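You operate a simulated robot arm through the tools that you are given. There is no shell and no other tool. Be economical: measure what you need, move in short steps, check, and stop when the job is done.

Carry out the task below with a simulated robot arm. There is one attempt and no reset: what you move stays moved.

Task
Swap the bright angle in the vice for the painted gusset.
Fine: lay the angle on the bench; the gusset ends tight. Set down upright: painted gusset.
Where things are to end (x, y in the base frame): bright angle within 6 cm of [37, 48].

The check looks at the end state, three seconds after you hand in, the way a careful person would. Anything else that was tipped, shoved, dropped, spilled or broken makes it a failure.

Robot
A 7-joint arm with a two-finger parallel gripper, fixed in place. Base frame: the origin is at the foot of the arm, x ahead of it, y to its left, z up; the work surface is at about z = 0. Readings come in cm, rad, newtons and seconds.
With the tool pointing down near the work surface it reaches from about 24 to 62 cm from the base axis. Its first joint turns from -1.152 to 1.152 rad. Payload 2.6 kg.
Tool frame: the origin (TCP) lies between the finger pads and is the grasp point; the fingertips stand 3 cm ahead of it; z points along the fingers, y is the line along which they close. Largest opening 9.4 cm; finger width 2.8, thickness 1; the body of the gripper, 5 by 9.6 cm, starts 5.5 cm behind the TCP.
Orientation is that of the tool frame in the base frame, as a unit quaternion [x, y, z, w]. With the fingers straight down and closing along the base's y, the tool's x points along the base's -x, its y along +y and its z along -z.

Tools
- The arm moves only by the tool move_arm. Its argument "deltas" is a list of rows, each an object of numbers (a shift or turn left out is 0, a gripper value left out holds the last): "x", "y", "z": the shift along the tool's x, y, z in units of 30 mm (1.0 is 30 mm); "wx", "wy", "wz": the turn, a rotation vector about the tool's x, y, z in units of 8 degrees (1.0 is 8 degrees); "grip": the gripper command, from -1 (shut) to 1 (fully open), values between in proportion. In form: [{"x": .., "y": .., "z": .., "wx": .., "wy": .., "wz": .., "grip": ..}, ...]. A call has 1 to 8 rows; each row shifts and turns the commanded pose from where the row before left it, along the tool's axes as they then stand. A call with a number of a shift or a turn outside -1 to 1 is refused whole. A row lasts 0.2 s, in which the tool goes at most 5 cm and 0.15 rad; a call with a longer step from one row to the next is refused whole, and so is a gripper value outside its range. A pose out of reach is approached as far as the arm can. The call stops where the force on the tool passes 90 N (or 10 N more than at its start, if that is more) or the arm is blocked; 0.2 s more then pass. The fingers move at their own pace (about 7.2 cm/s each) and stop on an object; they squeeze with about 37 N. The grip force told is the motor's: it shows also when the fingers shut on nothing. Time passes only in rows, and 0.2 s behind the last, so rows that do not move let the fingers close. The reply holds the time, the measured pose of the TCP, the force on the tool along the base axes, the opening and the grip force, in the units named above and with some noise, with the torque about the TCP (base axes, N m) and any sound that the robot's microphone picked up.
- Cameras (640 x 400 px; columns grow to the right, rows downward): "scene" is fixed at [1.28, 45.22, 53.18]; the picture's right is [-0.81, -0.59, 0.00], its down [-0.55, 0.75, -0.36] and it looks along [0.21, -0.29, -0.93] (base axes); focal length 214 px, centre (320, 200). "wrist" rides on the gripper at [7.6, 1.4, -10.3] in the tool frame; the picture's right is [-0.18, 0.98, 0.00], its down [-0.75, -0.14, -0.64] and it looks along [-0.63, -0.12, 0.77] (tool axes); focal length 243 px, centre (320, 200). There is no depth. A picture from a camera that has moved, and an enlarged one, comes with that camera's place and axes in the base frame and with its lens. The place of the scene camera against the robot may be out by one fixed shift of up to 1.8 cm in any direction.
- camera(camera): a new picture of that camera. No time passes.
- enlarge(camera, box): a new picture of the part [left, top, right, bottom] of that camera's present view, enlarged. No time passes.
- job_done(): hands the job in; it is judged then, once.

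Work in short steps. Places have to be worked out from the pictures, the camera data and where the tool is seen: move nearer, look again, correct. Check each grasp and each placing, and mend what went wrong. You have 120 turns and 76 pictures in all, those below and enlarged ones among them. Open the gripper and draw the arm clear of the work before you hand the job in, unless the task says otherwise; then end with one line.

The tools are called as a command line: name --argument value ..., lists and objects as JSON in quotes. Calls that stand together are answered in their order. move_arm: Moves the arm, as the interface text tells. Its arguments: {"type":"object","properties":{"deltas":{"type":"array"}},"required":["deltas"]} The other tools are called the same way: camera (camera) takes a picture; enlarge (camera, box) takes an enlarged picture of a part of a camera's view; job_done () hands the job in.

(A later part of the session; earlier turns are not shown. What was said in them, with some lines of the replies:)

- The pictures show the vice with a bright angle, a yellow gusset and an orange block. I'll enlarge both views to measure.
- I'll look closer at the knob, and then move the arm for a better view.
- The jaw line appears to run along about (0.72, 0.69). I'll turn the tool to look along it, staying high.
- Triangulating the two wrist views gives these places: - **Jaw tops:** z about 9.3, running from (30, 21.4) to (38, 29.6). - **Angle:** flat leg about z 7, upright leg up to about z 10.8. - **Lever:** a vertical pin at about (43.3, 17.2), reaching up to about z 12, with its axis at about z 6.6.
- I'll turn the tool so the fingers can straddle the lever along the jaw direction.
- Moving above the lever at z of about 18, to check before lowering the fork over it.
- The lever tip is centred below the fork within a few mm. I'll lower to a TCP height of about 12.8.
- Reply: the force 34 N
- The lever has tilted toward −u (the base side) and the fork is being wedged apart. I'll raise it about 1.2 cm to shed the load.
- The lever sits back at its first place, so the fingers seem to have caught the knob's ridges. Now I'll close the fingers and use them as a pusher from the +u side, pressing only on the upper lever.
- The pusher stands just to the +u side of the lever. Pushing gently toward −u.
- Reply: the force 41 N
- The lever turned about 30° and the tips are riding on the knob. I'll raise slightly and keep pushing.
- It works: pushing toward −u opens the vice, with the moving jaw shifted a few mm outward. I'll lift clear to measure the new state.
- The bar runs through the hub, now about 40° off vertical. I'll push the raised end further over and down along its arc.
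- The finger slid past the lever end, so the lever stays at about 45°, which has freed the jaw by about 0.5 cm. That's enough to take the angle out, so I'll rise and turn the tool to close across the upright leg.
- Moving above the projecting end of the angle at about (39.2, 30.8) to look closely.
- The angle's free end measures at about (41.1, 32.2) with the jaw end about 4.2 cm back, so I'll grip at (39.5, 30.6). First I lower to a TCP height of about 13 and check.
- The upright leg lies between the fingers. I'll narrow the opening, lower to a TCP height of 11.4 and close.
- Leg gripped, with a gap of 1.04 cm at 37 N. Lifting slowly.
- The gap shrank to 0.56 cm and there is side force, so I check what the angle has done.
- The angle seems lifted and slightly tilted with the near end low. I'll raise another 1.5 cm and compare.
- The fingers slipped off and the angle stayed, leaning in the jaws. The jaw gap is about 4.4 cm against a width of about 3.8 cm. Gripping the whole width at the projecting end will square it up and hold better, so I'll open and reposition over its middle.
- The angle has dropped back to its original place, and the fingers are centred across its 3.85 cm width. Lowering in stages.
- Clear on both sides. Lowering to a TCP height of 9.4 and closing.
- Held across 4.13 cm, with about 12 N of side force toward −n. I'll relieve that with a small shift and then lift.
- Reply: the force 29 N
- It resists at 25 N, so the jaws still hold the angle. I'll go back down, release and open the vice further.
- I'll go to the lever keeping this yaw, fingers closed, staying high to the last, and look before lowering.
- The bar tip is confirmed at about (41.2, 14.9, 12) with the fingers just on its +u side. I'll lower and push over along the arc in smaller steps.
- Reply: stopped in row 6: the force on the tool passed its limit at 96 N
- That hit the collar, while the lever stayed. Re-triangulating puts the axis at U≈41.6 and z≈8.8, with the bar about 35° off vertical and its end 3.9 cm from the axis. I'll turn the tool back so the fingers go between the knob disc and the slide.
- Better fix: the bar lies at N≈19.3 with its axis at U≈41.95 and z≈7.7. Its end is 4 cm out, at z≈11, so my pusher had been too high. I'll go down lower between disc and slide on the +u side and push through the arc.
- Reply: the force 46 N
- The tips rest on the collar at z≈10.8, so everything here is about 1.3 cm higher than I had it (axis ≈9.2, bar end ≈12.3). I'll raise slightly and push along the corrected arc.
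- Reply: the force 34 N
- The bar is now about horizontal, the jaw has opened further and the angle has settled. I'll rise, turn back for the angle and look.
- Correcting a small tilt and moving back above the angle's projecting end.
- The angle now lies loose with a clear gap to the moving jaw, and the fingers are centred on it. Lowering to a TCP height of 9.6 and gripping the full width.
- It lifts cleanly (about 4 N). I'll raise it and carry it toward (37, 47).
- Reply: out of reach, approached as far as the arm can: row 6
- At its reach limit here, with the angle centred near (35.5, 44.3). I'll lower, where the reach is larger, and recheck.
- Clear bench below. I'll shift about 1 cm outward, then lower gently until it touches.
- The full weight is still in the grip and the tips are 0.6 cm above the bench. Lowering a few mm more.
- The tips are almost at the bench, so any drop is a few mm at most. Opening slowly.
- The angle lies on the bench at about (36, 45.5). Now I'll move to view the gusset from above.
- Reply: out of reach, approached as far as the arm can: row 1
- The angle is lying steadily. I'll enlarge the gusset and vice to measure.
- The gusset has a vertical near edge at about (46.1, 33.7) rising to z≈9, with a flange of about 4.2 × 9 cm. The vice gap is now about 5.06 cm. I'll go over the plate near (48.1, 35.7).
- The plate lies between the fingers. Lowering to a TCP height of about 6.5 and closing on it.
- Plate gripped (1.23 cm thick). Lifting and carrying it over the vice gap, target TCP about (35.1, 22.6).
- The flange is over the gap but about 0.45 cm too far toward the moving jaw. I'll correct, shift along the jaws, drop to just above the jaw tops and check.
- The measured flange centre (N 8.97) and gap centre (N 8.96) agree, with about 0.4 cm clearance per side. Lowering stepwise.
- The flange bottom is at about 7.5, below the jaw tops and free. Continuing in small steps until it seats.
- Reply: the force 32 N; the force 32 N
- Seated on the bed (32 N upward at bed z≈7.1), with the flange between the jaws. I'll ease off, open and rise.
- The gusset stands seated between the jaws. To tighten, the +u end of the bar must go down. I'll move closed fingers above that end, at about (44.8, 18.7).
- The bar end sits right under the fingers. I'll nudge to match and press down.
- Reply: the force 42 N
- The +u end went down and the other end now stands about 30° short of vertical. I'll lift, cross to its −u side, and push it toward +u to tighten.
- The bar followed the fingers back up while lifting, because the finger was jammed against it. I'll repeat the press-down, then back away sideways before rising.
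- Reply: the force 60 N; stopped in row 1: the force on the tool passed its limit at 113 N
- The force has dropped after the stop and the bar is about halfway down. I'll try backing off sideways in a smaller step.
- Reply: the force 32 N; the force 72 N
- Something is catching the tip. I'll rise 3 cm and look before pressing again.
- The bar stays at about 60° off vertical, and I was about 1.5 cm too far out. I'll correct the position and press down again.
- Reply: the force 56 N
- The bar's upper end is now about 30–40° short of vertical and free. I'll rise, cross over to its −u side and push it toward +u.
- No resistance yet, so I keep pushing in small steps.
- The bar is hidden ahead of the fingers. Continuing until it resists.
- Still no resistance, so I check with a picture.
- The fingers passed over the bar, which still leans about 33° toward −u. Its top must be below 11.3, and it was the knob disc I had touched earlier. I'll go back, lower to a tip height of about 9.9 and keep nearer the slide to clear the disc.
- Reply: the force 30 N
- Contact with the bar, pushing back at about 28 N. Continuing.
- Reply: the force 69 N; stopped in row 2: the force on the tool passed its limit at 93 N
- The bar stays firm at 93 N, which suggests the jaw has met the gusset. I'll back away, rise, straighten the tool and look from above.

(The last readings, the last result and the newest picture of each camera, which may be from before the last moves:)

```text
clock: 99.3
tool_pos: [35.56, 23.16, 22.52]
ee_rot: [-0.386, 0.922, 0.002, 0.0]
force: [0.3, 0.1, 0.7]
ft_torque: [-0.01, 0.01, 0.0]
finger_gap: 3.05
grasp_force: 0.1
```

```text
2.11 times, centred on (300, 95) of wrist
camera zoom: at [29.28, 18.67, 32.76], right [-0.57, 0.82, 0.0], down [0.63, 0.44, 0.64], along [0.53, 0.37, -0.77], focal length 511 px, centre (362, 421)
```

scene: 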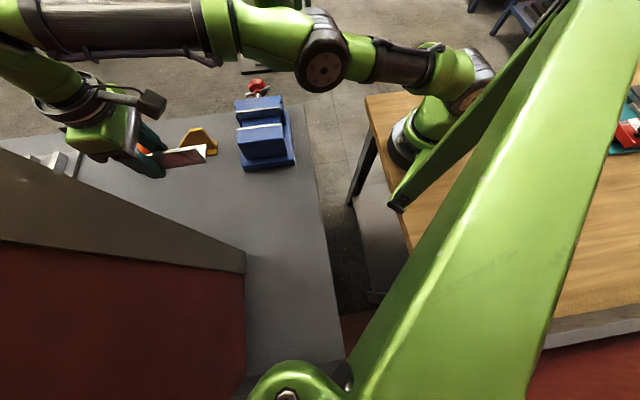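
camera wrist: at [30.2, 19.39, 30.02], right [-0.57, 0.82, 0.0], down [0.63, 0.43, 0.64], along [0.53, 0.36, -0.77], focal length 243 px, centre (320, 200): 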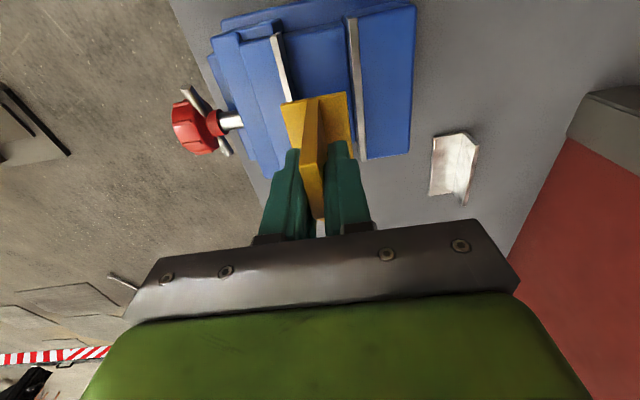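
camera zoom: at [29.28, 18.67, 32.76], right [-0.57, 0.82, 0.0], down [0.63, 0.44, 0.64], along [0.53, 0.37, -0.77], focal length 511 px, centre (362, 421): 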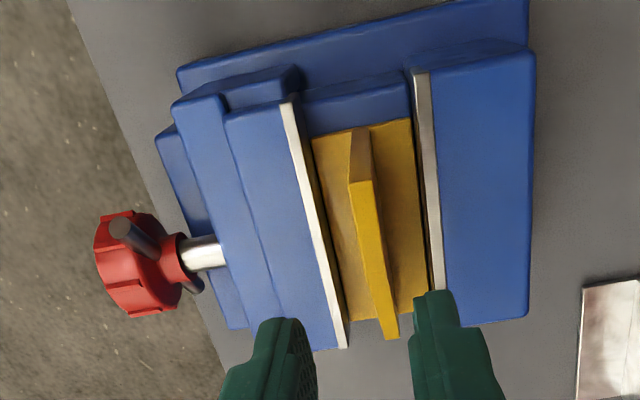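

The moving jaw has pushed the gusset about 0.4 cm over to the fixed jaw, so it looks clamped. I'll test by gripping the plate and pulling up gently.

move_arm --deltas '[{"y": 0.15}, {"z": 0.8}, {"z": 0.8}, {"z": 0.7}, {"z": 0.5}, {}]'

move_arm --deltas '[{"grip": -1}, {}, {}]'

move_arm --deltas '[{"z": -0.06}, {}]'

```text
clock: 100.7
tool_pos: [35.29, 23.53, 13.94]
ee_rot: [-0.385, 0.923, 0.001, 0.0]
force: [0.5, -0.2, 0.0]
ft_torque: [0.01, -0.01, -0.01]
finger_gap: 3.06
grasp_force: 0.0
```

```text
clock: 101.5
tool_pos: [35.29, 23.55, 14.06]
ee_rot: [-0.384, 0.923, 0.001, -0.001]
force: [-0.7, 1.4, -0.3]
ft_torque: [0.0, -0.24, -0.32]
finger_gap: 1.24
grasp_force: 37.1
```

```text
clock: 102.1
tool_pos: [35.33, 23.47, 14.14]
ee_rot: [-0.386, 0.923, 0.0, -0.002]
force: [8.6, 11.6, -24.4]
ft_torque: [-0.26, -0.17, -0.35]
finger_gap: 1.24
grasp_force: 37.4
```

A 2 mm pull meets 24 N against a 5 N weight, so the gusset is held tight. I'll undo the pull, release and withdraw.

move_arm --deltas '[{"z": 0.06}, {}, {"grip": -0.35}, {}, {"z": -0.8}, {"z": -0.8}, {"z": -0.8}, {"z": -0.8}]'

move_arm --deltas '[{"z": -0.8}, {"x": 0.6, "z": -0.6, "grip": 1}, {"x": 0.6, "z": -0.4}, {}]'

enlarge --camera "scene" --box '[110, 60, 310, 210]'

```text
clock: 103.9
tool_pos: [35.31, 23.45, 23.74]
ee_rot: [-0.386, 0.923, 0.001, 0.0]
force: [0.5, 0.4, 0.0]
ft_torque: [-0.01, 0.0, 0.0]
finger_gap: 3.05
grasp_force: 0.0
```

```text
clock: 104.9
tool_pos: [32.72, 20.86, 29.12]
ee_rot: [-0.385, 0.923, 0.001, 0.0]
force: [-0.1, -0.2, -0.9]
ft_torque: [0.01, -0.01, 0.02]
finger_gap: 9.37
grasp_force: 0.0
```

```text
2.67 times, centred on (210, 135) of scene
camera zoom: at [1.28, 45.22, 53.18], right [-0.81, -0.59, 0.0], down [-0.55, 0.75, -0.36], along [0.21, -0.29, -0.93], focal length 572 px, centre (613, 373)
```

zoom: 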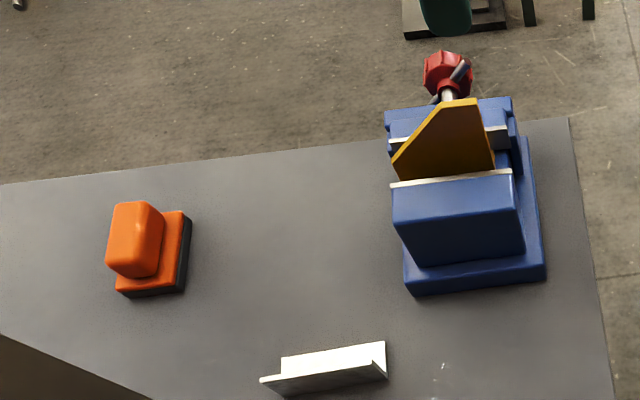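

The last picture shows the gusset upright in the vice and the angle lying near its target. The orange block is untouched, and the arm is clear with the gripper open. Handing in.

job_done

```text
The job is handed in.
```

The swap is done: the painted gusset stands upright and tight in the vice (a short pull met 24 N; it weighs about 5 N), and the bright angle lies on the bench near (36, 45.5), though it rolled onto its other leg when I released it.
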